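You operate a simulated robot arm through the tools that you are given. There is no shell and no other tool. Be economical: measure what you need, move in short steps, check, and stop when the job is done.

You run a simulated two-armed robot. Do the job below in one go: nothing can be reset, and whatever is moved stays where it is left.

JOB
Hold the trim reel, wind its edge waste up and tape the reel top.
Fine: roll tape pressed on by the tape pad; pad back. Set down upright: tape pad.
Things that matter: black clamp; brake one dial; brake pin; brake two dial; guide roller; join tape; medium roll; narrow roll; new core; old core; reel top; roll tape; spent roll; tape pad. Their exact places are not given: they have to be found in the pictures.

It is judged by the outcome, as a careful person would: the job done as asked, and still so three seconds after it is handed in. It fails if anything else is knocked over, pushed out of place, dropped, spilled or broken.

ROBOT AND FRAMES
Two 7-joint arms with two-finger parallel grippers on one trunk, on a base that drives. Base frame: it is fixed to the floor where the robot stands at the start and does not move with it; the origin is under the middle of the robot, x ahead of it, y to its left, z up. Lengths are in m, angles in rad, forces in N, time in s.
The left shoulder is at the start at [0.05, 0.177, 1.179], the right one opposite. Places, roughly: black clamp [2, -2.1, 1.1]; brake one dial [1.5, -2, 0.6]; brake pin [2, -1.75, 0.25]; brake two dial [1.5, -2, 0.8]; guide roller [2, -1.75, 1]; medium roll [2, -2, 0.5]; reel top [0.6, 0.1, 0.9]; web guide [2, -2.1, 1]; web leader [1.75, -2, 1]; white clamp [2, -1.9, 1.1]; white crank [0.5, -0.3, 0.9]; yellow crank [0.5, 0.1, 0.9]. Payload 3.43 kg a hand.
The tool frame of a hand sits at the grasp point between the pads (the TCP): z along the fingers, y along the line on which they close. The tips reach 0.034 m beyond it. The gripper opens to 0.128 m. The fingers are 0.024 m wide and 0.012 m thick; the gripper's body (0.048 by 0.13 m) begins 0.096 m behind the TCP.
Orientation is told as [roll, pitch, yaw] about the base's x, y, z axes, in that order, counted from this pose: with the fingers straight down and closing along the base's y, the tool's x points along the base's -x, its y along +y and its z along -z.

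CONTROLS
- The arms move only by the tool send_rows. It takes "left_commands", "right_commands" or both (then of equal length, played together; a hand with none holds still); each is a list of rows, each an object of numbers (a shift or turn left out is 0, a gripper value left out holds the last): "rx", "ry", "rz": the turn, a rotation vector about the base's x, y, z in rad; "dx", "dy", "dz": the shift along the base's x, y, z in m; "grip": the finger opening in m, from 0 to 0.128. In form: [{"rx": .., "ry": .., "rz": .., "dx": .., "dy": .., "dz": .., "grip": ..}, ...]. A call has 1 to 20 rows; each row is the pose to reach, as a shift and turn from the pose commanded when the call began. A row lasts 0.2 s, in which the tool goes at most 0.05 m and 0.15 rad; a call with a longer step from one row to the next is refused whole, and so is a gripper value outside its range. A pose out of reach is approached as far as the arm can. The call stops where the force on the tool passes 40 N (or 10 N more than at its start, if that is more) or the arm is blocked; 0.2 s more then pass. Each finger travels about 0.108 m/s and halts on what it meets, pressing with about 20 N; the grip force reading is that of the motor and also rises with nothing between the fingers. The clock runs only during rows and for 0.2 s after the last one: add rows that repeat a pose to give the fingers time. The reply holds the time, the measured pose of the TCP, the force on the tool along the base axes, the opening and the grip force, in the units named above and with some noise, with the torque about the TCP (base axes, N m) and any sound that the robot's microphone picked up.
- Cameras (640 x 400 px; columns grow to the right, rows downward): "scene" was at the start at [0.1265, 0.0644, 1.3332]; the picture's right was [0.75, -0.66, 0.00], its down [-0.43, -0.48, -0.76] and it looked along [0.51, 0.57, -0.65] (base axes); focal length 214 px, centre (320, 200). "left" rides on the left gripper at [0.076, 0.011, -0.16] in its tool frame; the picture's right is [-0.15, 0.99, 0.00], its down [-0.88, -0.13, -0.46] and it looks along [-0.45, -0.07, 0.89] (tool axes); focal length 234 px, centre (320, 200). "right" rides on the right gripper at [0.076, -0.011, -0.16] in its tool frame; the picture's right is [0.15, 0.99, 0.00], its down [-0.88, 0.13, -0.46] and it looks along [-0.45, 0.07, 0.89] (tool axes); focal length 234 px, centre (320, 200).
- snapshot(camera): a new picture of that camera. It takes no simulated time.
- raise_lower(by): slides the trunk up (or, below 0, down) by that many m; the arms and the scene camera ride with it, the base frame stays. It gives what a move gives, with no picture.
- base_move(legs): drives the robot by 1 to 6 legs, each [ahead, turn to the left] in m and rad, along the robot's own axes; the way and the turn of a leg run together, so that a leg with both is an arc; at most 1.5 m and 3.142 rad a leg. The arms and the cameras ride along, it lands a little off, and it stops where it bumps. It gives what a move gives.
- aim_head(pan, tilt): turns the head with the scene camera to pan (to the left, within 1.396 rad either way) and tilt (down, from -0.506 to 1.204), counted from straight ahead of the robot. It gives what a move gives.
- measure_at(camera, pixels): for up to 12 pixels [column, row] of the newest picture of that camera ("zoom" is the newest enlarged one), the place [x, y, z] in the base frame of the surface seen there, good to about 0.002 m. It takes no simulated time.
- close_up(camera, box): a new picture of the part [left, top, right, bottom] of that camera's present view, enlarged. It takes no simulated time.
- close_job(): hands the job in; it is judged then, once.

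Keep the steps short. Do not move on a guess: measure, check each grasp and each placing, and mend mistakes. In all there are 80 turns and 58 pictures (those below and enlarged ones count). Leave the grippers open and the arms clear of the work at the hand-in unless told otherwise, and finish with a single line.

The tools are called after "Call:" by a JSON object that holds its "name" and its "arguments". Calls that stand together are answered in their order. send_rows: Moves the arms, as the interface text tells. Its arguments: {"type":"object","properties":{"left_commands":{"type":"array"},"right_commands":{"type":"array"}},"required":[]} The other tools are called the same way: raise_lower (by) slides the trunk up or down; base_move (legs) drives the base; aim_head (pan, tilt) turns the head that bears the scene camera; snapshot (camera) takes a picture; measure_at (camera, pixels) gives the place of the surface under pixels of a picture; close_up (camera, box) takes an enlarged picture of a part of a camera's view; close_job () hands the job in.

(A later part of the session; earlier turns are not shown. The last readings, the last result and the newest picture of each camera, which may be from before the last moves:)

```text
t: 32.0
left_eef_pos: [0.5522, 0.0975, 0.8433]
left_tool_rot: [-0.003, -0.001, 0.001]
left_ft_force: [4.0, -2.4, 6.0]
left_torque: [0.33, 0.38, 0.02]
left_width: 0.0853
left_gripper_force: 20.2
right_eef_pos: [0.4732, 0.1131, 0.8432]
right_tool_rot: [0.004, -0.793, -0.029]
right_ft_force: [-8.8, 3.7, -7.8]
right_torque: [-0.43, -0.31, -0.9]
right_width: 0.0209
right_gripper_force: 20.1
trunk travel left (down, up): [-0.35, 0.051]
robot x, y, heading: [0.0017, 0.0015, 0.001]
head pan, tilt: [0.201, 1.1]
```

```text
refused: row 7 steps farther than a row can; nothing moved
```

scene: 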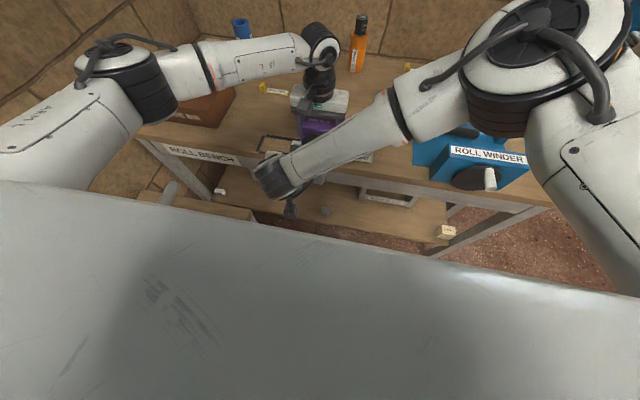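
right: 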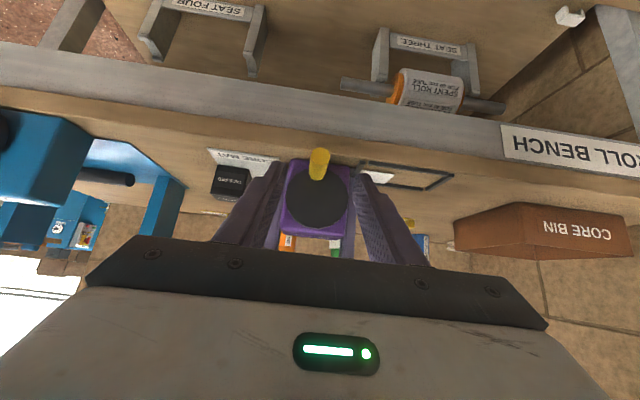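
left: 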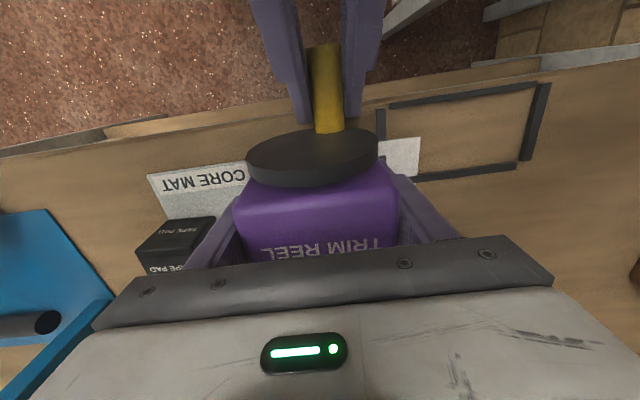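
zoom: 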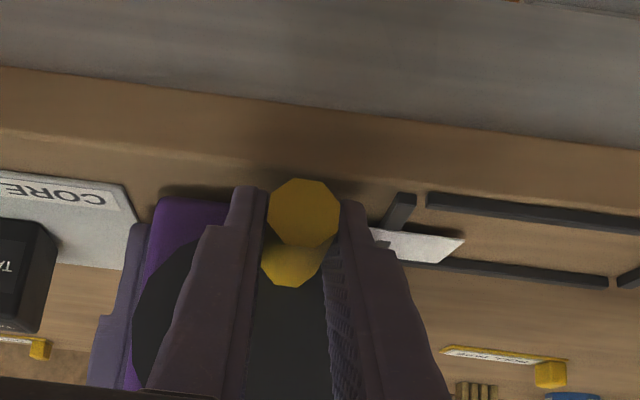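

Call:
{"name": "send_rows", "arguments": {"right_commands": [{"grip": 0.05}, {"grip": 0.06}, {"dx": -0.03, "dz": 0.03, "grip": 0.06}, {"dx": -0.06, "dz": 0.06}, {"dx": -0.075, "dz": 0.09, "dy": -0.01}, {"dx": -0.075, "dz": 0.12, "dy": -0.04}, {"dx": -0.075, "dz": 0.15, "dy": -0.07}, {"dx": -0.075, "dz": 0.18, "dy": -0.1, "ry": 0.1}, {"dx": -0.075, "dz": 0.2, "dy": -0.14, "ry": 0.22}, {"dx": -0.075, "dz": 0.2, "dy": -0.18, "ry": 0.36}, {"dx": -0.075, "dz": 0.2, "dy": -0.22, "ry": 0.5}, {"dx": -0.075, "dz": 0.2, "dy": -0.23, "ry": 0.64}, {"dx": -0.075, "dz": 0.2, "dy": -0.23, "ry": 0.78}, {"dx": -0.075, "dz": 0.2, "dy": -0.23, "ry": 0.795}]}}

```text
t: 35.0
left_eef_pos: [0.5517, 0.1001, 0.8418]
left_tool_rot: [0.0, 0.0, 0.0]
left_ft_force: [-1.2, -0.2, -2.5]
left_torque: [0.0, -0.01, 0.05]
left_width: 0.0852
left_gripper_force: 19.9
right_eef_pos: [0.3911, -0.1077, 1.0463]
right_tool_rot: [-0.002, -0.005, 0.0]
right_ft_force: [-0.8, -0.3, 0.3]
right_torque: [-0.03, 0.02, -0.02]
right_width: 0.06
right_gripper_force: 0.0
trunk travel left (down, up): [-0.35, 0.051]
robot x, y, heading: [-0.0026, 0.0003, -0.002]
head pan, tilt: [0.201, 1.1]
```

Now release the left hand, raise it and move it out to the left-front with a forward tilt.

Call:
{"name": "send_rows", "arguments": {"left_commands": [{"grip": 0.1}, {"grip": 0.128}, {"grip": 0.128}, {"dz": 0.04}, {"dz": 0.08}, {"dz": 0.12}, {"dz": 0.15}, {"dz": 0.15, "dy": 0.04, "dx": -0.02, "ry": -0.1}, {"dz": 0.15, "dy": 0.08, "dx": -0.04, "ry": -0.22}, {"dz": 0.15, "dy": 0.12, "dx": -0.06, "ry": -0.34}, {"dz": 0.15, "dy": 0.14, "dx": -0.1, "ry": -0.46}, {"dz": 0.15, "dy": 0.14, "dx": -0.13, "ry": -0.58}, {"dz": 0.14, "dy": 0.14, "dx": -0.15, "ry": -0.7}, {"dz": 0.13, "dy": 0.14, "dx": -0.16, "ry": -0.8}, {"dz": 0.13, "dy": 0.14, "dx": -0.16, "ry": -0.8}]}}

Call:
{"name": "snapshot", "arguments": {"camera": "scene"}}

```text
t: 38.2
left_eef_pos: [0.4402, 0.2384, 0.9612]
left_tool_rot: [-0.001, -0.801, -0.001]
left_ft_force: [-0.1, 0.4, 0.5]
left_torque: [-0.01, -0.01, 0.04]
left_width: 0.1279
left_gripper_force: 0.0
left hand out of reach, approached as far as the arm can: row 13, 14, 15
right_eef_pos: [0.3913, -0.1073, 1.0456]
right_tool_rot: [-0.001, -0.007, -0.002]
right_ft_force: [0.4, -0.9, 0.6]
right_torque: [-0.01, 0.01, -0.01]
right_width: 0.0602
right_gripper_force: 0.2
trunk travel left (down, up): [-0.35, 0.051]
robot x, y, heading: [0.0005, -0.0007, -0.006]
head pan, tilt: [0.201, 1.1]
```

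```text
26 pictures are left
```

scene: 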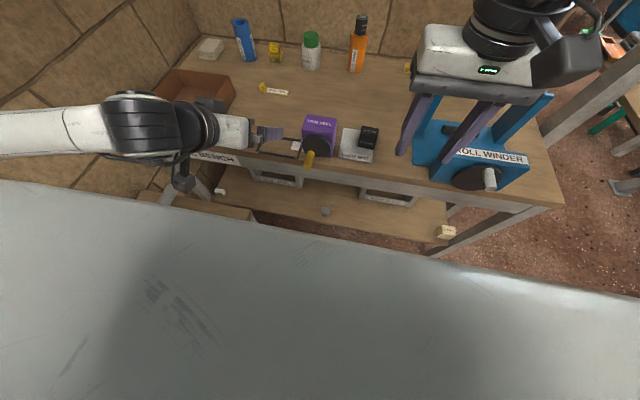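

Back off 0.06 m to give the left arm room, then measure the reel and handle again.

Call:
{"name": "base_move", "arguments": {"legs": [[-0.06, 0.0]]}}

Call:
{"name": "close_up", "arguments": {"camera": "scene", "box": [250, 90, 400, 190]}}

```text
t: 39.2
left_eef_pos: [0.3796, 0.239, 0.9634]
left_tool_rot: [0.0, -0.801, -0.001]
left_ft_force: [0.3, 0.2, 0.7]
left_torque: [-0.02, 0.02, -0.01]
left_width: 0.128
left_gripper_force: 0.0
right_eef_pos: [0.3315, -0.1071, 1.0457]
right_tool_rot: [-0.002, -0.006, -0.004]
right_ft_force: [0.1, -0.7, 0.2]
right_torque: [0.01, -0.02, 0.01]
right_width: 0.0599
right_gripper_force: 0.2
trunk travel left (down, up): [-0.35, 0.051]
robot x, y, heading: [-0.0583, 0.0013, 0.004]
head pan, tilt: [0.201, 1.1]
```

```text
4.00 times, centred on (325, 140) of scene
```

zoom: 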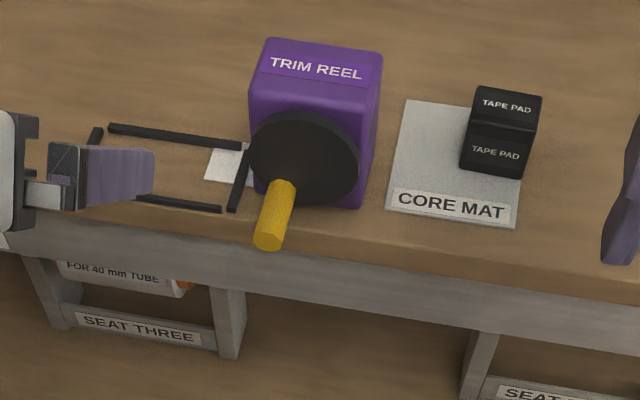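

Call:
{"name": "measure_at", "arguments": {"camera": "zoom", "pixels": [[272, 65], [365, 75], [260, 105], [365, 115], [305, 130], [340, 180], [265, 150], [283, 190], [272, 215], [268, 240], [207, 165], [225, 165]]}}

```text
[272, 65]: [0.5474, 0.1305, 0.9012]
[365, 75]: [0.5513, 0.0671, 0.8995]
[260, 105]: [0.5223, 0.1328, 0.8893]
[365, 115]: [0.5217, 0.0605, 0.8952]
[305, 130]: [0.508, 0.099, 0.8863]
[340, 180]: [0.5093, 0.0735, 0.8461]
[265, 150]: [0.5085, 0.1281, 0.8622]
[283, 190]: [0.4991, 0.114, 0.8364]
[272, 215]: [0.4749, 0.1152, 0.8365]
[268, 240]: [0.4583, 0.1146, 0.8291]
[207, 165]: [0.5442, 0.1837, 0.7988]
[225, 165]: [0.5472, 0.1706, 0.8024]
```

Reel is straight and at its original spot; handle at φ≈206°, waste left ≈0.048 m. Now bring the right hand over the reel.

Call:
{"name": "send_rows", "arguments": {"right_commands": [{"dx": 0.03, "dy": 0.03, "grip": 0.128}, {"dx": 0.06, "dy": 0.06}, {"dx": 0.09, "dy": 0.09}, {"dx": 0.12, "dy": 0.12}, {"dx": 0.15, "dy": 0.15}, {"dx": 0.18, "dy": 0.18}, {"dx": 0.21, "dy": 0.206}, {"dx": 0.219, "dy": 0.206, "dz": -0.03}, {"dx": 0.219, "dy": 0.206, "dz": -0.05}, {"dx": 0.219, "dy": 0.206, "dz": -0.05}]}}

Call:
{"name": "snapshot", "arguments": {"camera": "right"}}

```text
t: 41.6
left_eef_pos: [0.3806, 0.2398, 0.9624]
left_tool_rot: [0.001, -0.8, 0.0]
left_ft_force: [0.4, -0.1, 0.3]
left_torque: [-0.01, 0.0, -0.02]
left_width: 0.1282
left_gripper_force: 0.1
right_eef_pos: [0.5338, 0.0366, 1.0098]
right_tool_rot: [0.011, -0.016, -0.062]
right_ft_force: [0.6, -0.3, -0.4]
right_torque: [0.02, 0.02, 0.02]
right_width: 0.128
right_gripper_force: 0.0
right hand out of reach, approached as far as the arm can: row 6, 7, 8, 9, 10
trunk travel left (down, up): [-0.35, 0.051]
robot x, y, heading: [-0.057, -0.0009, 0.004]
head pan, tilt: [0.201, 1.1]
stopped in row 10 (right hand): the arm was blocked; the commanded pose is now the measured one
```

```text
24 pictures are left
```

right: 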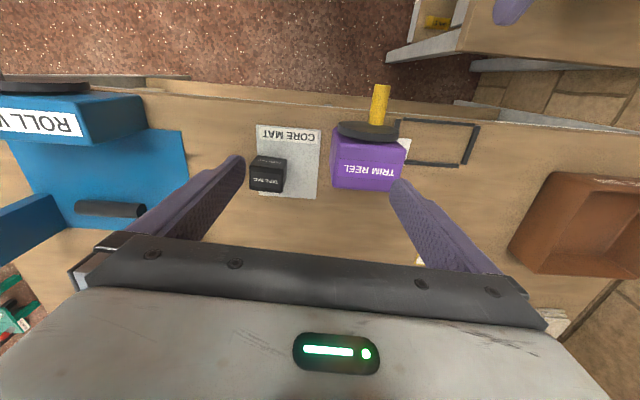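

The right arm is just short. Drive back forward 0.06 m and place the right hand above the reel again.

Call:
{"name": "base_move", "arguments": {"legs": [[0.06, 0.0]]}}

Call:
{"name": "send_rows", "arguments": {"right_commands": [{"dx": -0.03, "dy": 0.02, "rz": 0.03, "rx": -0.011, "ry": 0.016}, {"dx": -0.044, "dy": 0.04, "rz": 0.062, "rx": -0.011, "ry": 0.016}, {"dx": -0.044, "dy": 0.062, "dz": -0.01, "rz": 0.062, "rx": -0.011, "ry": 0.016}, {"dx": -0.044, "dy": 0.062, "dz": -0.04, "rz": 0.062, "rx": -0.011, "ry": 0.016}, {"dx": -0.044, "dy": 0.062, "dz": -0.06, "rz": 0.062, "rx": -0.011, "ry": 0.016}]}}

```text
t: 42.5
left_eef_pos: [0.4398, 0.2398, 0.9614]
left_tool_rot: [0.001, -0.799, 0.0]
left_ft_force: [1.1, 0.1, -0.7]
left_torque: [0.01, 0.03, 0.0]
left_width: 0.128
left_gripper_force: 0.0
right_eef_pos: [0.5939, 0.0378, 1.0103]
right_tool_rot: [0.01, -0.014, -0.065]
right_ft_force: [-0.9, 0.7, 0.7]
right_torque: [0.02, 0.06, 0.01]
right_width: 0.1281
right_gripper_force: 0.1
trunk travel left (down, up): [-0.35, 0.051]
robot x, y, heading: [-0.0032, -0.0007, 0.001]
head pan, tilt: [0.201, 1.1]
```

```text
t: 43.8
left_eef_pos: [0.4407, 0.2394, 0.9624]
left_tool_rot: [0.001, -0.798, 0.0]
left_ft_force: [-0.7, 0.2, -0.2]
left_torque: [0.0, -0.03, 0.03]
left_width: 0.1278
left_gripper_force: 0.1
right_eef_pos: [0.5609, 0.0838, 0.9559]
right_tool_rot: [0.008, -0.009, -0.031]
right_ft_force: [0.3, -0.2, -0.1]
right_torque: [0.01, 0.0, 0.0]
right_width: 0.1281
right_gripper_force: 0.0
trunk travel left (down, up): [-0.35, 0.051]
robot x, y, heading: [-0.0003, -0.0028, -0.001]
head pan, tilt: [0.201, 1.1]
```

Still slightly short of the target; correct the residual.

Call:
{"name": "send_rows", "arguments": {"right_commands": [{"dx": -0.005, "dy": 0.005}, {"dx": -0.005, "dy": 0.005}, {"dx": -0.005, "dy": 0.005}]}}

```text
t: 44.5
left_eef_pos: [0.4393, 0.2388, 0.9615]
left_tool_rot: [0.001, -0.798, 0.001]
left_ft_force: [-0.5, -0.1, 0.6]
left_torque: [0.01, 0.0, -0.01]
left_width: 0.128
left_gripper_force: 0.0
right_eef_pos: [0.5552, 0.0887, 0.9514]
right_tool_rot: [0.002, -0.002, -0.032]
right_ft_force: [-0.2, -0.2, -0.3]
right_torque: [0.04, -0.03, -0.01]
right_width: 0.1281
right_gripper_force: 0.1
trunk travel left (down, up): [-0.35, 0.051]
robot x, y, heading: [-0.0002, -0.0027, -0.001]
head pan, tilt: [0.201, 1.1]
```

Now straighten the yaw, centre on y 0.099 and descend around the reel, then close.

Call:
{"name": "send_rows", "arguments": {"right_commands": [{"dx": -0.005, "dy": 0.01, "rz": 0.032}, {"dx": -0.005, "dy": 0.01, "rz": 0.032, "dz": -0.035}, {"dx": -0.005, "dy": 0.01, "rz": 0.032, "dz": -0.07}, {"dx": -0.005, "dy": 0.01, "rz": 0.032, "dz": -0.1}, {"dx": -0.005, "dy": 0.01, "rz": 0.032, "dz": -0.104}, {"dx": -0.005, "dy": 0.01, "rz": 0.032, "dz": -0.104, "grip": 0.09}, {"dx": -0.005, "dy": 0.01, "rz": 0.032, "dz": -0.104, "grip": 0.06}, {"dx": -0.005, "dy": 0.01, "rz": 0.032, "dz": -0.104, "grip": 0.06}, {"dx": -0.005, "dy": 0.01, "rz": 0.032, "dz": -0.104, "grip": 0.06}]}}

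```text
t: 46.5
left_eef_pos: [0.4383, 0.2422, 0.9619]
left_tool_rot: [-0.004, -0.801, 0.004]
left_ft_force: [-0.9, -0.4, -0.5]
left_torque: [0.02, -0.01, 0.01]
left_width: 0.1281
left_gripper_force: 0.1
right_eef_pos: [0.556, 0.0831, 0.8498]
right_tool_rot: [0.004, -0.01, -0.024]
right_ft_force: [4.2, 30.1, 16.0]
right_torque: [0.73, -0.11, 0.41]
right_width: 0.0855
right_gripper_force: 20.3
right hand out of reach, approached as far as the arm can: row 3, 4, 5, 6, 7, 8, 9
trunk travel left (down, up): [-0.35, 0.051]
robot x, y, heading: [-0.0012, -0.0034, 0.004]
head pan, tilt: [0.201, 1.1]
```

Right arm hit its reach limit and is pulling on the reel (30 N). Release, lift, then move the base a bit closer with a slight left turn.

Call:
{"name": "send_rows", "arguments": {"right_commands": [{"grip": 0.1}, {"grip": 0.128}, {"grip": 0.128}, {"dz": 0.04}, {"dz": 0.08}, {"dz": 0.12}, {"dz": 0.13}], "left_commands": [{}, {"ry": 0.1}, {"ry": 0.2}, {"ry": 0.3}, {"ry": 0.3}, {"ry": 0.3}, {"ry": 0.3}]}}

Call:
{"name": "base_move", "arguments": {"legs": [[0.05, 0.15]]}}

Call:
{"name": "close_up", "arguments": {"camera": "scene", "box": [230, 80, 480, 240]}}

```text
t: 48.1
left_eef_pos: [0.4391, 0.2397, 0.9619]
left_tool_rot: [0.001, -0.499, 0.0]
left_ft_force: [0.0, 0.5, 0.2]
left_torque: [-0.01, 0.01, -0.02]
left_width: 0.1279
left_gripper_force: 0.0
right_eef_pos: [0.5379, 0.1017, 0.9755]
right_tool_rot: [-0.001, 0.006, 0.016]
right_ft_force: [0.4, -0.2, 0.0]
right_torque: [-0.03, -0.03, -0.01]
right_width: 0.1279
right_gripper_force: 0.1
trunk travel left (down, up): [-0.35, 0.051]
robot x, y, heading: [-0.001, 0.0006, -0.001]
head pan, tilt: [0.201, 1.1]
```

```text
t: 49.2
left_eef_pos: [0.4488, 0.3074, 0.9621]
left_tool_rot: [0.0, -0.499, 0.15]
left_ft_force: [-0.8, 0.5, 0.3]
left_torque: [-0.01, -0.02, -0.01]
left_width: 0.128
left_gripper_force: 0.1
right_eef_pos: [0.5668, 0.1857, 0.9774]
right_tool_rot: [0.003, 0.0, 0.166]
right_ft_force: [-0.5, -0.9, 1.0]
right_torque: [-0.03, 0.03, 0.01]
right_width: 0.1278
right_gripper_force: 0.1
trunk travel left (down, up): [-0.35, 0.051]
robot x, y, heading: [0.0462, 0.0065, 0.151]
head pan, tilt: [0.201, 1.1]
```

```text
2.50 times, centred on (355, 160) of scene
```

zoom: 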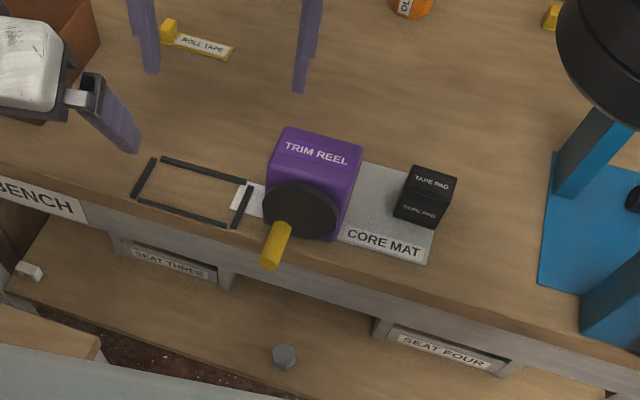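

Measure the reel's corners, disk and handle again.

Call:
{"name": "measure_at", "arguments": {"camera": "zoom", "pixels": [[282, 140], [352, 152], [278, 165], [345, 185], [318, 155], [300, 200], [285, 195], [325, 225], [280, 230], [272, 255], [270, 265], [233, 197]]}}

```text
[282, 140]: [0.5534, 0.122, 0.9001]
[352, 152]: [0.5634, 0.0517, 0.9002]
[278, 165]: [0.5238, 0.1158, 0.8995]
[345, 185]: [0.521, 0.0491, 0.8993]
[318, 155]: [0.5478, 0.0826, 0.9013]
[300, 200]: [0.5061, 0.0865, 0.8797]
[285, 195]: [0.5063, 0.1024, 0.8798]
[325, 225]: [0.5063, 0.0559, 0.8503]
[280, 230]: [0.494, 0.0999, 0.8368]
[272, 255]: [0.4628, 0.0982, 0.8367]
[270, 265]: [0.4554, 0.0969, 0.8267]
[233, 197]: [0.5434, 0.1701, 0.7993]
```

The reel slid ~0.015 m to −y (centre y≈0.084); I'll slide it back while holding. Now align the right hand (undo yaw) above it, then descend and grip.

Call:
{"name": "send_rows", "arguments": {"right_commands": [{"rz": -0.1, "dy": -0.035, "dx": -0.005}, {"rz": -0.166, "dy": -0.07, "dx": -0.01}, {"rz": -0.166, "dy": -0.102, "dx": -0.017}, {"rz": -0.166, "dy": -0.102, "dx": -0.017}, {"rz": -0.166, "dy": -0.102, "dx": -0.017, "dz": -0.04}, {"rz": -0.166, "dy": -0.102, "dx": -0.017, "dz": -0.08}, {"rz": -0.166, "dy": -0.102, "dx": -0.017, "dz": -0.12}, {"rz": -0.166, "dy": -0.102, "dx": -0.017, "dz": -0.13}, {"rz": -0.166, "dy": -0.102, "dx": -0.017, "dz": -0.13}], "left_commands": [{"rz": -0.1}, {"rz": -0.15}, {"rz": -0.15}, {"rz": -0.15}, {"rz": -0.15}, {"rz": -0.15}, {"rz": -0.15}, {"rz": -0.15}, {"rz": -0.15}]}}

```text
t: 51.2
left_eef_pos: [0.448, 0.3064, 0.9622]
left_tool_rot: [0.001, -0.5, 0.001]
left_ft_force: [0.2, -0.4, 0.5]
left_torque: [0.02, 0.0, 0.01]
left_width: 0.1279
left_gripper_force: 0.1
right_eef_pos: [0.5508, 0.0842, 0.8482]
right_tool_rot: [0.002, 0.001, 0.001]
right_ft_force: [0.0, 0.2, 0.2]
right_torque: [0.02, 0.0, -0.01]
right_width: 0.1278
right_gripper_force: 0.1
trunk travel left (down, up): [-0.35, 0.051]
robot x, y, heading: [0.0475, 0.0052, 0.151]
head pan, tilt: [0.201, 1.1]
```

Reached cleanly. Close on the reel and slide it back +0.015 m in y.

Call:
{"name": "send_rows", "arguments": {"right_commands": [{"grip": 0.09}, {"grip": 0.06}, {"grip": 0.06}, {"grip": 0.06}, {"dy": 0.004}, {"dy": 0.008}, {"dy": 0.012}, {"dy": 0.015}, {"dy": 0.015}], "left_commands": [{"grip": 0.06}, {}, {}, {}, {}, {}, {}, {}, {}]}}

Call:
{"name": "snapshot", "arguments": {"camera": "right"}}

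Call:
{"name": "measure_at", "arguments": {"camera": "right", "pixels": [[340, 60], [338, 90], [300, 130], [340, 130], [290, 160], [345, 160], [320, 180], [320, 100]]}}

```text
t: 53.2
left_eef_pos: [0.4487, 0.3079, 0.9616]
left_tool_rot: [0.002, -0.499, 0.0]
left_ft_force: [-0.3, 0.5, -0.1]
left_torque: [0.0, -0.01, -0.01]
left_width: 0.0599
left_gripper_force: 0.1
right_eef_pos: [0.5503, 0.0986, 0.8484]
right_tool_rot: [0.001, 0.001, 0.0]
right_ft_force: [-0.9, -2.2, 2.3]
right_torque: [-0.26, 0.17, 0.03]
right_width: 0.0848
right_gripper_force: 20.2
trunk travel left (down, up): [-0.35, 0.051]
robot x, y, heading: [0.0516, 0.0037, 0.146]
head pan, tilt: [0.201, 1.1]
```

```text
22 pictures are left
```

right: 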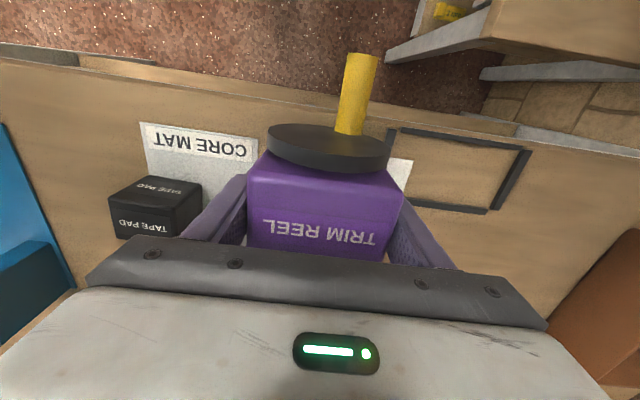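

```text
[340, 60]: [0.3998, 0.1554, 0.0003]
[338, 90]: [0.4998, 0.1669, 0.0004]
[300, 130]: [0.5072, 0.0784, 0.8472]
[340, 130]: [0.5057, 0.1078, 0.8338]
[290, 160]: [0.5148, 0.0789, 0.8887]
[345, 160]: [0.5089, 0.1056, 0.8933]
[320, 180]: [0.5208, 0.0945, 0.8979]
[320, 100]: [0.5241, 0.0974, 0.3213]
```

Reel recentred and straight. Measure the handle precisely (around (358,60)–(352,115)).

Call:
{"name": "measure_at", "arguments": {"camera": "right", "pixels": [[360, 60], [358, 80], [354, 100], [351, 120], [345, 90], [367, 90], [408, 170]]}}

```text
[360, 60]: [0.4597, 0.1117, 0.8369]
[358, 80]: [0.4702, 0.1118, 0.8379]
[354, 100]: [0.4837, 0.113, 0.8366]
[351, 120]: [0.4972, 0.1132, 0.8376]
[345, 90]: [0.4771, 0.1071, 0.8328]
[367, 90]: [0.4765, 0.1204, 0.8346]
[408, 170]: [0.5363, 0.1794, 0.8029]
```

Handle centre ≈ (0.1128, 0.8275), φ≈207°, R≈0.0315. Bring the left hand to a standoff, then onto the handle and grip.

Call:
{"name": "send_rows", "arguments": {"left_commands": [{"dx": -0.01, "dy": -0.045}, {"dx": -0.018, "dy": -0.09}, {"dx": -0.018, "dy": -0.135, "dz": -0.01}, {"dx": -0.018, "dy": -0.175, "dz": -0.03}, {"dx": -0.018, "dy": -0.195, "dz": -0.054}, {"dx": -0.018, "dy": -0.195, "dz": -0.054}]}}

Call:
{"name": "snapshot", "arguments": {"camera": "left"}}

```text
t: 54.6
left_eef_pos: [0.429, 0.1117, 0.9068]
left_tool_rot: [0.0, -0.501, 0.0]
left_ft_force: [0.1, 0.3, -0.3]
left_torque: [-0.01, 0.01, -0.03]
left_width: 0.0602
left_gripper_force: 0.1
right_eef_pos: [0.5504, 0.0988, 0.8486]
right_tool_rot: [0.001, 0.0, 0.002]
right_ft_force: [-0.3, 1.4, 4.1]
right_torque: [-0.17, 0.15, -0.06]
right_width: 0.085
right_gripper_force: 20.0
trunk travel left (down, up): [-0.35, 0.051]
robot x, y, heading: [0.0482, 0.0077, 0.151]
head pan, tilt: [0.201, 1.1]
```

```text
21 pictures are left
```

left: 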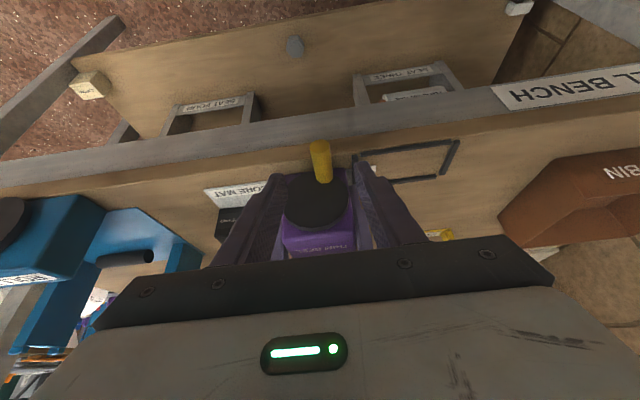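

Handle sits between the fingers' line. Advance along the tool axis and grip.

Call:
{"name": "send_rows", "arguments": {"left_commands": [{"dx": 0.019, "dy": 0.0005, "dz": -0.035}, {"dx": 0.039, "dy": 0.001, "dz": -0.069}, {"dx": 0.039, "dy": 0.001, "dz": -0.069, "grip": 0.04}, {"dx": 0.039, "dy": 0.001, "dz": -0.069, "grip": 0.019}, {"dx": 0.039, "dy": 0.001, "dz": -0.069, "grip": 0.019}, {"dx": 0.039, "dy": 0.001, "dz": -0.069, "grip": 0.019}]}}

```text
t: 56.0
left_eef_pos: [0.4691, 0.1118, 0.8374]
left_tool_rot: [-0.001, -0.499, 0.0]
left_ft_force: [1.1, 2.3, -0.5]
left_torque: [-0.11, -0.07, -0.39]
left_width: 0.0206
left_gripper_force: 20.3
right_eef_pos: [0.5492, 0.0986, 0.8491]
right_tool_rot: [0.001, -0.001, 0.001]
right_ft_force: [-2.1, -1.5, 6.9]
right_torque: [-0.25, 0.44, 0.36]
right_width: 0.0849
right_gripper_force: 19.7
trunk travel left (down, up): [-0.35, 0.051]
robot x, y, heading: [0.0506, 0.0071, 0.147]
head pan, tilt: [0.201, 1.1]
```

Gripped (0.0206). Slow turn φ 207°→243°, then check the reel stayed down.

Call:
{"name": "send_rows", "arguments": {"left_commands": [{"dy": 0.0015, "dz": 0.0008}, {"dy": 0.0029, "dz": 0.0017}, {"dy": 0.0042, "dz": 0.0026}, {"dy": 0.0055, "dz": 0.0036}, {"dy": 0.0068, "dz": 0.0047}, {"dy": 0.008, "dz": 0.0058}, {"dy": 0.0091, "dz": 0.007}, {"dy": 0.0102, "dz": 0.0083}, {"dy": 0.0112, "dz": 0.0096}, {"dy": 0.0121, "dz": 0.0109}, {"dy": 0.013, "dz": 0.0123}, {"dy": 0.0138, "dz": 0.0138}]}}

Call:
{"name": "snapshot", "arguments": {"camera": "right"}}

Call:
{"name": "measure_at", "arguments": {"camera": "right", "pixels": [[290, 185], [350, 185], [300, 205], [345, 160], [290, 150], [375, 75], [370, 105], [370, 125], [400, 170], [407, 170]]}}

```text
t: 58.6
left_eef_pos: [0.4674, 0.1248, 0.8526]
left_tool_rot: [-0.004, -0.5, -0.003]
left_ft_force: [1.8, -9.3, -2.2]
left_torque: [0.11, 0.29, -0.6]
left_width: 0.0207
left_gripper_force: 20.3
right_eef_pos: [0.5497, 0.0995, 0.8484]
right_tool_rot: [0.005, -0.002, 0.003]
right_ft_force: [-1.3, 10.2, 6.0]
right_torque: [-0.12, 0.02, -0.12]
right_width: 0.0846
right_gripper_force: 19.7
trunk travel left (down, up): [-0.35, 0.051]
robot x, y, heading: [0.0478, 0.0021, 0.147]
head pan, tilt: [0.201, 1.1]
```

```text
20 pictures are left
```

right: 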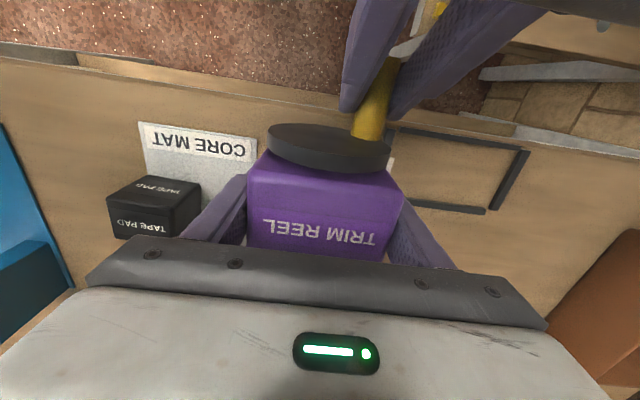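

```text
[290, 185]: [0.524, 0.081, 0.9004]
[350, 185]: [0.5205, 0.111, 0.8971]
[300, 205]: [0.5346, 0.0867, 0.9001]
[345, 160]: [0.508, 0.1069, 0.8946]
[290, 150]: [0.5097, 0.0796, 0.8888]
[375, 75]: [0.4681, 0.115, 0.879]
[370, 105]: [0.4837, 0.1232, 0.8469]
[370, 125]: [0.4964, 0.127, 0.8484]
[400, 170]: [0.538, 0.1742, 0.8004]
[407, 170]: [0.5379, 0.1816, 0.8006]
```

Reel stayed down and straight; only a sliver of waste remains. Continue slowly φ 243°→300°.

Call:
{"name": "send_rows", "arguments": {"left_commands": [{"dy": 0.0008, "dz": 0.0026}, {"dy": 0.0016, "dz": 0.0046}, {"dy": 0.0022, "dz": 0.0066}, {"dy": 0.0027, "dz": 0.0087}, {"dy": 0.0031, "dz": 0.0108}, {"dy": 0.0033, "dz": 0.0129}, {"dy": 0.0034, "dz": 0.015}, {"dy": 0.0033, "dz": 0.0171}, {"dy": 0.0031, "dz": 0.0192}, {"dy": 0.0027, "dz": 0.0213}, {"dy": 0.0022, "dz": 0.0234}, {"dy": 0.0016, "dz": 0.0254}, {"dy": 0.0008, "dz": 0.0274}, {"dy": -0.0002, "dz": 0.0293}]}}

Call:
{"name": "snapshot", "arguments": {"camera": "right"}}

Call:
{"name": "measure_at", "arguments": {"camera": "right", "pixels": [[290, 185], [350, 185], [300, 205], [345, 160], [290, 150], [375, 75], [370, 105], [370, 125], [400, 170], [320, 240]]}}

```text
t: 61.6
left_eef_pos: [0.4697, 0.128, 0.8819]
left_tool_rot: [0.005, -0.501, 0.002]
left_ft_force: [-2.4, 8.7, -0.5]
left_torque: [0.35, 0.27, 0.61]
left_width: 0.0208
left_gripper_force: 20.5
right_eef_pos: [0.5506, 0.096, 0.8484]
right_tool_rot: [-0.002, 0.0, 0.0]
right_ft_force: [0.2, -7.2, 6.1]
right_torque: [0.56, -0.3, 0.37]
right_width: 0.085
right_gripper_force: 19.5
trunk travel left (down, up): [-0.35, 0.051]
robot x, y, heading: [0.0489, 0.002, 0.151]
head pan, tilt: [0.201, 1.1]
```

```text
19 pictures are left
```

right: 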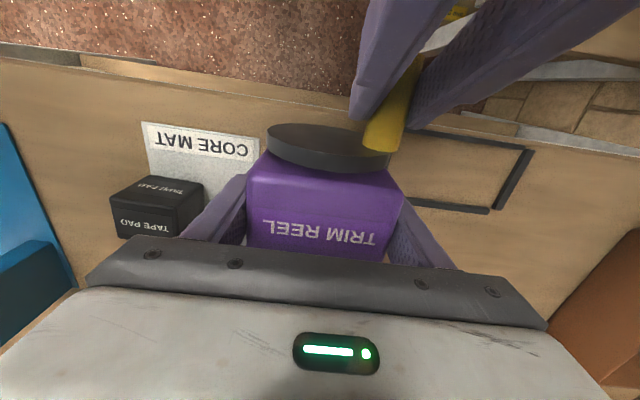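

```text
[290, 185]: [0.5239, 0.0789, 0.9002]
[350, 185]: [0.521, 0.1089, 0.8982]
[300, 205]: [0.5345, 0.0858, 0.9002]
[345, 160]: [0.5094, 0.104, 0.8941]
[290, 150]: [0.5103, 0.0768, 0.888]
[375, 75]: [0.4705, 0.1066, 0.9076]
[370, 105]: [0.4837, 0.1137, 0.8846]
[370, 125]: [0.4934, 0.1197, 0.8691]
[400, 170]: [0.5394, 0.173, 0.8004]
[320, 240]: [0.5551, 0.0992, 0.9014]
```

No waste visible now. Carry on slowly to nearly the top to make sure it is fully wound.

Call:
{"name": "send_rows", "arguments": {"left_commands": [{"dy": -0.001, "dz": 0.0019}, {"dy": -0.0029, "dz": 0.0045}, {"dy": -0.005, "dz": 0.0069}, {"dy": -0.0073, "dz": 0.0091}, {"dy": -0.0098, "dz": 0.011}, {"dy": -0.0126, "dz": 0.0126}, {"dy": -0.0155, "dz": 0.014}, {"dy": -0.0185, "dz": 0.015}, {"dy": -0.0216, "dz": 0.0157}, {"dy": -0.0253, "dz": 0.0162}]}}

Call:
{"name": "snapshot", "arguments": {"camera": "right"}}

```text
t: 63.6
left_eef_pos: [0.4689, 0.1096, 0.8949]
left_tool_rot: [0.011, -0.495, 0.008]
left_ft_force: [-1.2, 3.2, -1.9]
left_torque: [-1.13, -0.54, -0.69]
left_width: 0.0212
left_gripper_force: 20.5
right_eef_pos: [0.551, 0.0967, 0.8488]
right_tool_rot: [-0.001, 0.003, 0.011]
right_ft_force: [1.0, -4.4, -0.1]
right_torque: [1.36, 0.77, 1.03]
right_width: 0.085
right_gripper_force: 20.0
trunk travel left (down, up): [-0.35, 0.051]
robot x, y, heading: [0.0474, 0.0048, 0.151]
head pan, tilt: [0.201, 1.1]
stopped in row 10 (left hand): the force on the tool passed its limit at 43 N (the readings are from after the stop); the commanded pose is now the measured one
```

```text
18 pictures are left
```

right: 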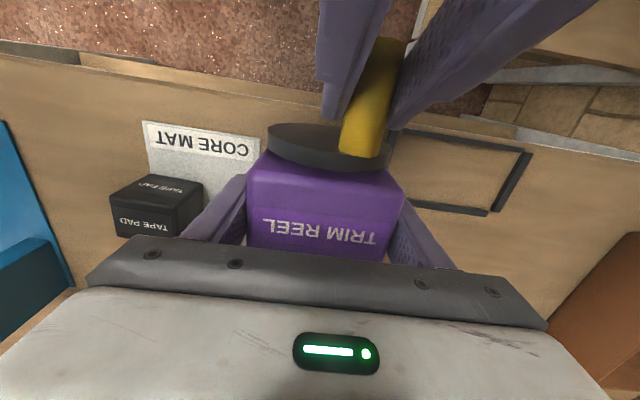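

Hit a stop near φ≈340° (end of winding, or contact), with no waste left out. Release the handle and withdraw the left hand.

Call:
{"name": "send_rows", "arguments": {"left_commands": [{"grip": 0.05}, {"grip": 0.06}, {"grip": 0.06}, {"dx": -0.02, "dz": 0.036}, {"dx": -0.03, "dz": 0.055, "dy": 0.02}, {"dx": -0.03, "dz": 0.065, "dy": 0.06}, {"dx": -0.03, "dz": 0.075, "dy": 0.1}, {"dx": -0.03, "dz": 0.085, "dy": 0.14}, {"dx": -0.03, "dz": 0.095, "dy": 0.18, "ry": 0.1}, {"dx": -0.03, "dz": 0.1, "dy": 0.2, "ry": 0.22}, {"dx": -0.02, "dz": 0.1, "dy": 0.2, "ry": 0.34}, {"dx": -0.01, "dz": 0.1, "dy": 0.2, "ry": 0.46}, {"dz": 0.1, "dy": 0.2, "ry": 0.5}]}}

Call:
{"name": "close_up", "arguments": {"camera": "scene", "box": [230, 60, 480, 220]}}

```text
t: 66.4
left_eef_pos: [0.469, 0.3104, 0.9951]
left_tool_rot: [0.012, 0.006, 0.008]
left_ft_force: [-0.2, -0.5, 0.6]
left_torque: [0.0, -0.01, -0.02]
left_width: 0.06
left_gripper_force: 0.0
right_eef_pos: [0.5509, 0.0966, 0.8497]
right_tool_rot: [0.001, 0.004, 0.007]
right_ft_force: [0.2, -0.9, -0.9]
right_torque: [0.0, -0.03, -0.01]
right_width: 0.085
right_gripper_force: 20.1
trunk travel left (down, up): [-0.35, 0.051]
robot x, y, heading: [0.0491, 0.0037, 0.152]
head pan, tilt: [0.201, 1.1]
```

```text
2.50 times, centred on (355, 140) of scene
```

zoom: 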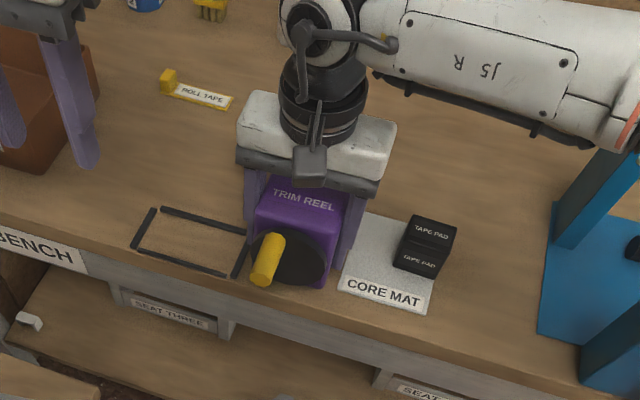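

Waste is fully wound (nothing left on the bench; crank at its end). Release the reel, raise the right hand, then drive ~0.1 m ahead so the left can reach the roll tape.

Call:
{"name": "send_rows", "arguments": {"right_commands": [{"grip": 0.1}, {"grip": 0.128}, {"grip": 0.128}, {"dz": 0.04}, {"dz": 0.08}, {"dz": 0.12}, {"dz": 0.16}, {"dz": 0.2}, {"dz": 0.2, "dx": -0.04, "dy": -0.03}, {"dz": 0.2, "dx": -0.08, "dy": -0.06}, {"dz": 0.2, "dx": -0.12, "dy": -0.09}, {"dz": 0.2, "dx": -0.15, "dy": -0.12}]}}

Call:
{"name": "base_move", "arguments": {"legs": [[0.1, -0.15]]}}

Call:
{"name": "close_up", "arguments": {"camera": "scene", "box": [180, 60, 430, 220]}}

```text
t: 69.0
left_eef_pos: [0.4701, 0.3097, 0.9944]
left_tool_rot: [0.015, 0.006, 0.006]
left_ft_force: [0.8, 0.3, 0.3]
left_torque: [0.03, 0.0, 0.0]
left_width: 0.0601
left_gripper_force: 0.2
right_eef_pos: [0.399, -0.0232, 1.0509]
right_tool_rot: [0.001, 0.002, 0.007]
right_ft_force: [1.0, 0.3, -0.7]
right_torque: [-0.01, -0.03, 0.01]
right_width: 0.128
right_gripper_force: 0.0
trunk travel left (down, up): [-0.35, 0.051]
robot x, y, heading: [0.0497, 0.0013, 0.149]
head pan, tilt: [0.201, 1.1]
```

```text
t: 70.2
left_eef_pos: [0.61, 0.2504, 0.9956]
left_tool_rot: [0.014, 0.006, -0.143]
left_ft_force: [0.9, 1.1, -0.6]
left_torque: [0.05, 0.02, -0.01]
left_width: 0.0601
left_gripper_force: 0.1
right_eef_pos: [0.4907, -0.0686, 1.0498]
right_tool_rot: [0.001, 0.004, -0.142]
right_ft_force: [-0.2, 0.1, -1.3]
right_torque: [-0.04, 0.06, -0.01]
right_width: 0.1279
right_gripper_force: 0.0
trunk travel left (down, up): [-0.35, 0.051]
robot x, y, heading: [0.152, 0.0125, 0.002]
head pan, tilt: [0.201, 1.1]
```

```text
2.50 times, centred on (305, 140) of scene
```

zoom: 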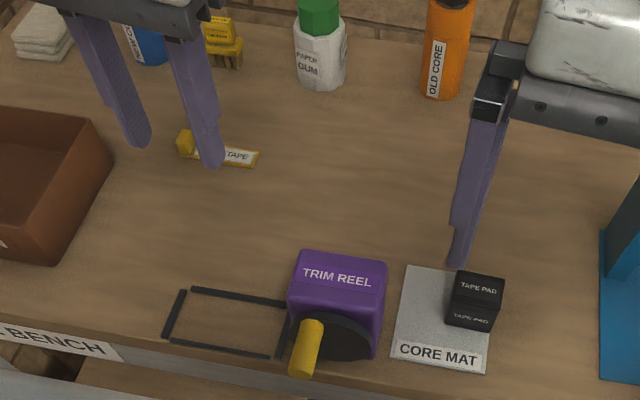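

Measure tape tab and strip, reel top corners, and the pad.

Call:
{"name": "measure_at", "arguments": {"camera": "zoom", "pixels": [[185, 138], [187, 150], [178, 145], [255, 155], [252, 165], [302, 255], [378, 268], [292, 295], [378, 310], [480, 282], [455, 275], [500, 300]]}}

Call:
{"name": "snapshot", "arguments": {"camera": "left"}}

```text
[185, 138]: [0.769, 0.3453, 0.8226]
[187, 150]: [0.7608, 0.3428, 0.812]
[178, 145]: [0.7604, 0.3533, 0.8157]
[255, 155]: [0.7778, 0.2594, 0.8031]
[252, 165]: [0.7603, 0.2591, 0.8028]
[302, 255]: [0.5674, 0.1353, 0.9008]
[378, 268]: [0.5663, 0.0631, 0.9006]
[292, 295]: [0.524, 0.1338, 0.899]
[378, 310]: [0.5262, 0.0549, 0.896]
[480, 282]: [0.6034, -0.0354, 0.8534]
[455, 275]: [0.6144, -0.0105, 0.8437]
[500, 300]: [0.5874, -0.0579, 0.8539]
```

```text
15 pictures are left
```

left: 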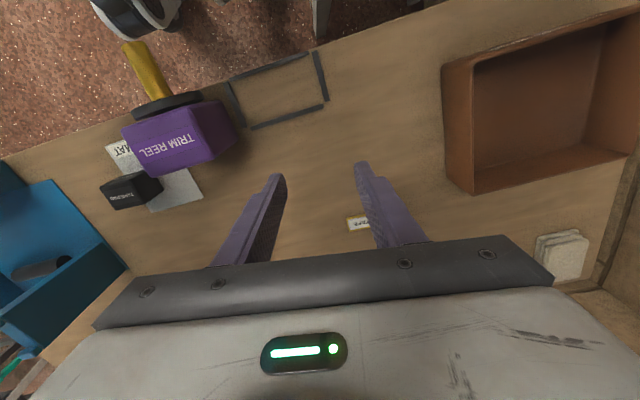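

Tape: x 0.760–0.778, y 0.257–0.357, tab at y≈0.342–0.356, top z 0.8226. Move the left hand above the tab, straightened.

Call:
{"name": "send_rows", "arguments": {"left_commands": [{"dx": 0.035, "dy": 0.02, "rz": 0.07, "rx": -0.007}, {"dx": 0.07, "dy": 0.04, "rz": 0.143, "rx": -0.014}, {"dx": 0.105, "dy": 0.06, "rz": 0.143, "rx": -0.014}, {"dx": 0.14, "dy": 0.08, "rz": 0.143, "rx": -0.014}, {"dx": 0.159, "dy": 0.098, "dz": -0.02, "rz": 0.143, "rx": -0.014}, {"dx": 0.159, "dy": 0.098, "dz": -0.06, "rz": 0.143, "rx": -0.014}, {"dx": 0.159, "dy": 0.098, "dz": -0.095, "rz": 0.143, "rx": -0.014}, {"dx": 0.159, "dy": 0.098, "dz": -0.095, "rz": 0.143, "rx": -0.014}]}}

Call:
{"name": "close_up", "arguments": {"camera": "left", "box": [220, 140, 420, 265]}}

```text
t: 72.0
left_eef_pos: [0.7679, 0.3498, 0.9002]
left_tool_rot: [-0.001, 0.004, 0.001]
left_ft_force: [-0.6, -0.5, -0.1]
left_torque: [-0.02, 0.0, 0.02]
left_width: 0.0599
left_gripper_force: 0.1
right_eef_pos: [0.4908, -0.0685, 1.0506]
right_tool_rot: [0.001, 0.004, -0.142]
right_ft_force: [-0.4, 0.3, -0.2]
right_torque: [0.0, -0.01, -0.03]
right_width: 0.128
right_gripper_force: 0.2
trunk travel left (down, up): [-0.35, 0.051]
robot x, y, heading: [0.148, 0.0112, 0.003]
head pan, tilt: [0.201, 1.1]
```

```text
3.20 times, centred on (320, 202) of left
```

zoom: 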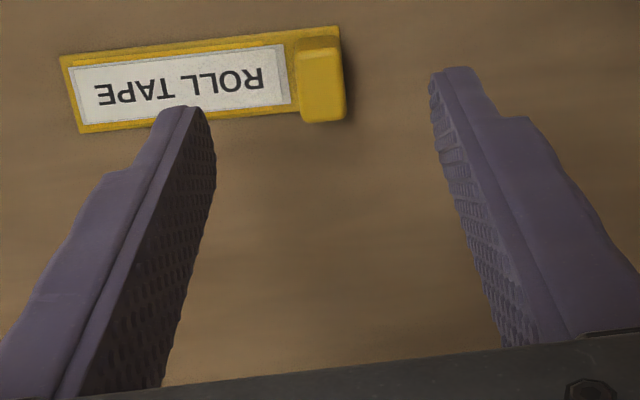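

Call:
{"name": "measure_at", "arguments": {"camera": "zoom", "pixels": [[305, 60], [342, 55], [305, 115], [344, 112], [322, 90], [336, 35], [62, 60], [82, 130], [180, 85]]}}

```text
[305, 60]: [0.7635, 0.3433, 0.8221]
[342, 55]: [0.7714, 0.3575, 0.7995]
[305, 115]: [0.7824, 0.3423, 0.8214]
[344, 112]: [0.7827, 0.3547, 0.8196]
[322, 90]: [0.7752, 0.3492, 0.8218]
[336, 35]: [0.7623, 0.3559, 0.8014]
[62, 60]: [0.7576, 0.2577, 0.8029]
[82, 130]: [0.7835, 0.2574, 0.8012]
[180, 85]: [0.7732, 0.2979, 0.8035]
```

Tab centre (0.772, 0.349). Descend (tips just above the strip) and close on the tab.

Call:
{"name": "send_rows", "arguments": {"left_commands": [{"dx": 0.004, "dy": -0.001, "dz": -0.03, "grip": 0.045}, {"dx": 0.004, "dy": -0.001, "dz": -0.055}, {"dx": 0.004, "dy": -0.001, "dz": -0.06}, {"dx": 0.004, "dy": -0.001, "dz": -0.06, "grip": 0.02}, {"dx": 0.004, "dy": -0.001, "dz": -0.06, "grip": 0.005}, {"dx": 0.004, "dy": -0.001, "dz": -0.06, "grip": 0.005}, {"dx": 0.004, "dy": -0.001, "dz": -0.03, "grip": 0.005}, {"dx": 0.004, "dy": -0.001, "dz": 0.01, "grip": 0.005}, {"dx": 0.004, "dy": -0.001, "dz": 0.05, "grip": 0.005}, {"dx": 0.004, "dy": -0.001, "dz": 0.09, "grip": 0.005}]}}

Call:
{"name": "close_up", "arguments": {"camera": "left", "box": [220, 140, 420, 265]}}

```text
t: 74.2
left_eef_pos: [0.7723, 0.3471, 0.9903]
left_tool_rot: [0.0, 0.004, 0.002]
left_ft_force: [0.2, -0.1, -0.3]
left_torque: [-0.02, -0.01, 0.0]
left_width: 0.0144
left_gripper_force: 20.0
right_eef_pos: [0.4909, -0.0688, 1.051]
right_tool_rot: [0.001, 0.002, -0.14]
right_ft_force: [-0.5, 0.3, 0.5]
right_torque: [0.02, 0.01, -0.03]
right_width: 0.128
right_gripper_force: 0.0
trunk travel left (down, up): [-0.35, 0.051]
robot x, y, heading: [0.1468, 0.008, -0.005]
head pan, tilt: [0.201, 1.1]
```

```text
3.20 times, centred on (320, 202) of left
```

zoom: 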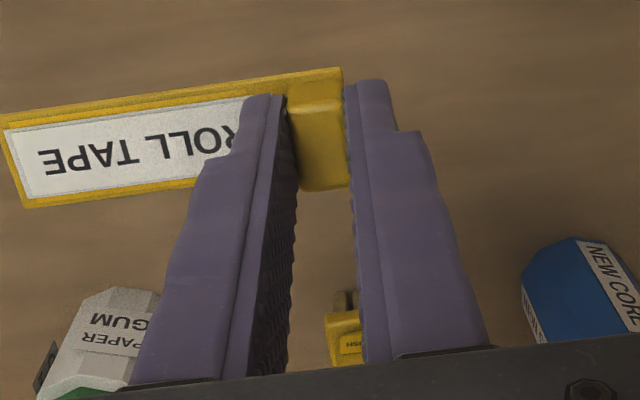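

Tape held, level. Measure it relative to the TCP.

Call:
{"name": "measure_at", "arguments": {"camera": "zoom", "pixels": [[10, 120], [28, 200], [335, 75], [100, 155], [230, 120], [325, 125]]}}

```text
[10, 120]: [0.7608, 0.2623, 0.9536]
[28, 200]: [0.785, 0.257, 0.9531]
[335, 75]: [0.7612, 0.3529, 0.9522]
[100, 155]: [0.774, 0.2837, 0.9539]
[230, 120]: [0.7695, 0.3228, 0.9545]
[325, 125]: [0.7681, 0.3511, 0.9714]
```

Strip hangs 0.037 m below the TCP, its centre 0.0415 m to −y of it. Carry it over the reel top (TCP target x 0.55, y 0.139) and stop 0.03 m above.

Call:
{"name": "send_rows", "arguments": {"left_commands": [{"dz": 0.02, "dx": -0.02, "dy": -0.02}, {"dz": 0.02, "dx": -0.05, "dy": -0.05}, {"dz": 0.02, "dx": -0.08, "dy": -0.08}, {"dz": 0.02, "dx": -0.11, "dy": -0.11}, {"dz": 0.02, "dx": -0.14, "dy": -0.14}, {"dz": 0.02, "dx": -0.17, "dy": -0.17}, {"dz": 0.0, "dx": -0.2, "dy": -0.195}, {"dz": -0.02, "dx": -0.222, "dy": -0.208}, {"dz": -0.02, "dx": -0.222, "dy": -0.208}]}}

Call:
{"name": "snapshot", "arguments": {"camera": "left"}}

```text
t: 76.2
left_eef_pos: [0.5485, 0.1391, 0.971]
left_tool_rot: [-0.002, 0.004, 0.0]
left_ft_force: [-0.3, 0.7, 0.4]
left_torque: [0.02, 0.01, -0.01]
left_width: 0.0147
left_gripper_force: 19.9
right_eef_pos: [0.4893, -0.0664, 1.0509]
right_tool_rot: [-0.001, -0.001, -0.143]
right_ft_force: [-0.1, -1.4, -0.5]
right_torque: [0.02, -0.01, 0.01]
right_width: 0.1277
right_gripper_force: 0.1
trunk travel left (down, up): [-0.35, 0.051]
robot x, y, heading: [0.1458, 0.0144, -0.002]
head pan, tilt: [0.201, 1.1]
```

```text
12 pictures are left
```

left: 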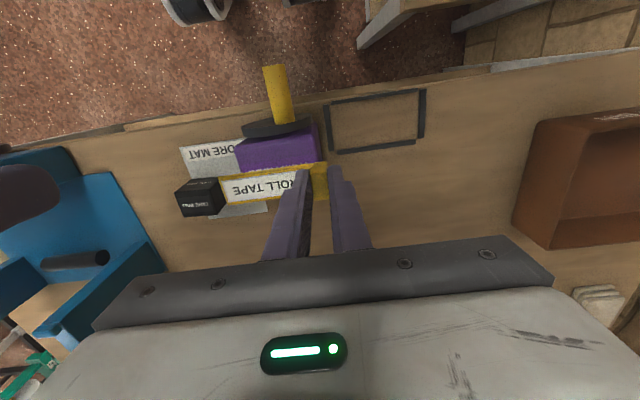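

Check reel top edges and tape ends before lowering.

Call:
{"name": "measure_at", "arguments": {"camera": "left", "pixels": [[242, 150], [242, 162], [311, 135], [314, 150], [280, 155], [223, 182], [225, 198], [322, 168], [270, 183]]}}

```text
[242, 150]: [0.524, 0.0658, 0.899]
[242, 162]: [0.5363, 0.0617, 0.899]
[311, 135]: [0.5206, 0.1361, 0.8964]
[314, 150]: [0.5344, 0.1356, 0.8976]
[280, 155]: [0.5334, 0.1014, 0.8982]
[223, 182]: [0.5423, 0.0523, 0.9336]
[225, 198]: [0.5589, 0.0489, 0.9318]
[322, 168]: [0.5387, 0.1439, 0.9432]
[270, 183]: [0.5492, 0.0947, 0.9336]
```

Aligned (tape y 0.048–0.147, reel centre 0.099). Lower 0.031 m, open, and lift away.

Call:
{"name": "send_rows", "arguments": {"left_commands": [{"dy": 0.001, "dz": -0.015}, {"dy": 0.001, "dz": -0.025}, {"dy": 0.001, "dz": -0.03}, {"dy": 0.001, "dz": -0.031}, {"dy": 0.001, "dz": -0.031}]}}

```text
t: 77.4
left_eef_pos: [0.5493, 0.1405, 0.9407]
left_tool_rot: [0.0, 0.004, 0.001]
left_ft_force: [-0.4, -0.6, 3.6]
left_torque: [0.02, 0.01, -0.04]
left_width: 0.0146
left_gripper_force: 20.2
right_eef_pos: [0.4908, -0.0677, 1.05]
right_tool_rot: [-0.001, 0.001, -0.142]
right_ft_force: [0.1, -1.1, -0.4]
right_torque: [0.01, 0.02, 0.03]
right_width: 0.1282
right_gripper_force: 0.2
trunk travel left (down, up): [-0.35, 0.051]
robot x, y, heading: [0.1466, 0.0108, -0.004]
head pan, tilt: [0.201, 1.1]
```

Contact felt (3.6 N). Release symmetrically, lift, and move the left hand off to the left.

Call:
{"name": "send_rows", "arguments": {"left_commands": [{"grip": 0.022}, {"grip": 0.03}, {"grip": 0.036}, {"grip": 0.036, "dz": 0.02}, {"dz": 0.05}, {"dz": 0.09}, {"dz": 0.11, "dy": 0.04}, {"dz": 0.11, "dy": 0.09}, {"dz": 0.11, "dy": 0.13, "dx": -0.03}]}}

Call:
{"name": "close_up", "arguments": {"camera": "scene", "box": [230, 100, 430, 225]}}

```text
t: 79.4
left_eef_pos: [0.5193, 0.2714, 1.05]
left_tool_rot: [-0.001, 0.004, 0.001]
left_ft_force: [-0.5, 0.4, 0.3]
left_torque: [-0.04, -0.01, 0.01]
left_width: 0.0362
left_gripper_force: 0.2
right_eef_pos: [0.4898, -0.0668, 1.0503]
right_tool_rot: [0.0, 0.002, -0.14]
right_ft_force: [-0.3, 0.1, 0.5]
right_torque: [-0.02, -0.01, -0.01]
right_width: 0.128
right_gripper_force: 0.0
trunk travel left (down, up): [-0.35, 0.051]
robot x, y, heading: [0.1459, 0.0115, 0.0]
head pan, tilt: [0.201, 1.1]
```

```text
3.20 times, centred on (330, 162) of scene
```

zoom: 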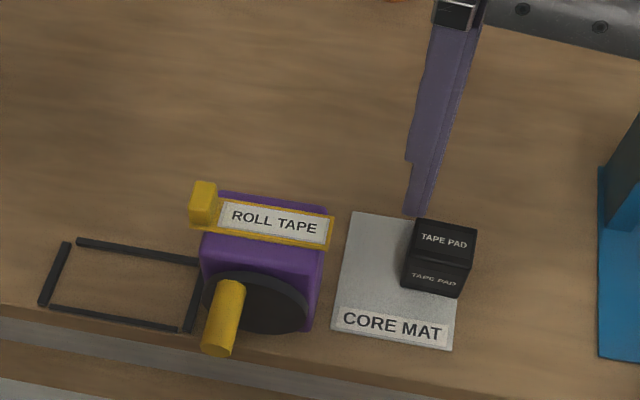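

Tape lies flat on the reel top. Measure the pad (corners) and tape.

Call:
{"name": "measure_at", "arguments": {"camera": "zoom", "pixels": [[422, 225], [470, 235], [418, 250], [466, 265], [440, 245], [405, 285], [460, 290], [410, 255], [225, 205], [325, 225], [220, 230], [275, 222]]}}

```text
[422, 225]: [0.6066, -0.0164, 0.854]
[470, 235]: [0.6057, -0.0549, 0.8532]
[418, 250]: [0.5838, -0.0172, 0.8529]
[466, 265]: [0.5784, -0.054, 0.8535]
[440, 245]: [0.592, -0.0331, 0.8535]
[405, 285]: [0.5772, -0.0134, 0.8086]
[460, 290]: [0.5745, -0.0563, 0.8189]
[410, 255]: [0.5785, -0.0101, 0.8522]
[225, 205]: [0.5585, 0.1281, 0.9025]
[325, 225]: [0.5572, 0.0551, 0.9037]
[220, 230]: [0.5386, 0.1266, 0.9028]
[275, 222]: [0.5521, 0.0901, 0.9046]
```

Pad: x≈0.577–0.61, y −0.058…−0.010, top 0.853. Bring the right hand above it (yaw straightened) and take a check picture.

Call:
{"name": "send_rows", "arguments": {"right_commands": [{"rz": 0.07, "dx": 0.035, "dy": 0.01, "grip": 0.09}, {"rz": 0.141, "dx": 0.07, "dy": 0.02}, {"rz": 0.141, "dx": 0.104, "dy": 0.033}, {"rz": 0.141, "dx": 0.104, "dy": 0.033, "dz": -0.04}, {"rz": 0.141, "dx": 0.104, "dy": 0.033, "dz": -0.08}, {"rz": 0.141, "dx": 0.104, "dy": 0.033, "dz": -0.12}, {"rz": 0.141, "dx": 0.104, "dy": 0.033, "dz": -0.12}]}}

Call:
{"name": "close_up", "arguments": {"camera": "right", "box": [220, 110, 420, 235]}}

```text
t: 81.0
left_eef_pos: [0.52, 0.2702, 1.0496]
left_tool_rot: [-0.002, 0.004, 0.001]
left_ft_force: [0.7, 0.4, 0.8]
left_torque: [-0.05, -0.02, 0.02]
left_width: 0.0359
left_gripper_force: 0.0
right_eef_pos: [0.5942, -0.0338, 0.9301]
right_tool_rot: [-0.001, 0.003, 0.0]
right_ft_force: [-0.3, 0.2, -0.4]
right_torque: [0.0, 0.02, 0.01]
right_width: 0.0901
right_gripper_force: 0.1
trunk travel left (down, up): [-0.35, 0.051]
robot x, y, heading: [0.148, 0.0107, 0.005]
head pan, tilt: [0.201, 1.1]
```

```text
3.20 times, centred on (320, 172) of right
```

zoom: 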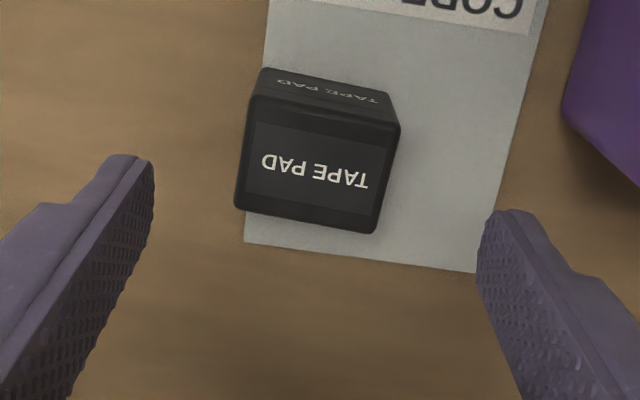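

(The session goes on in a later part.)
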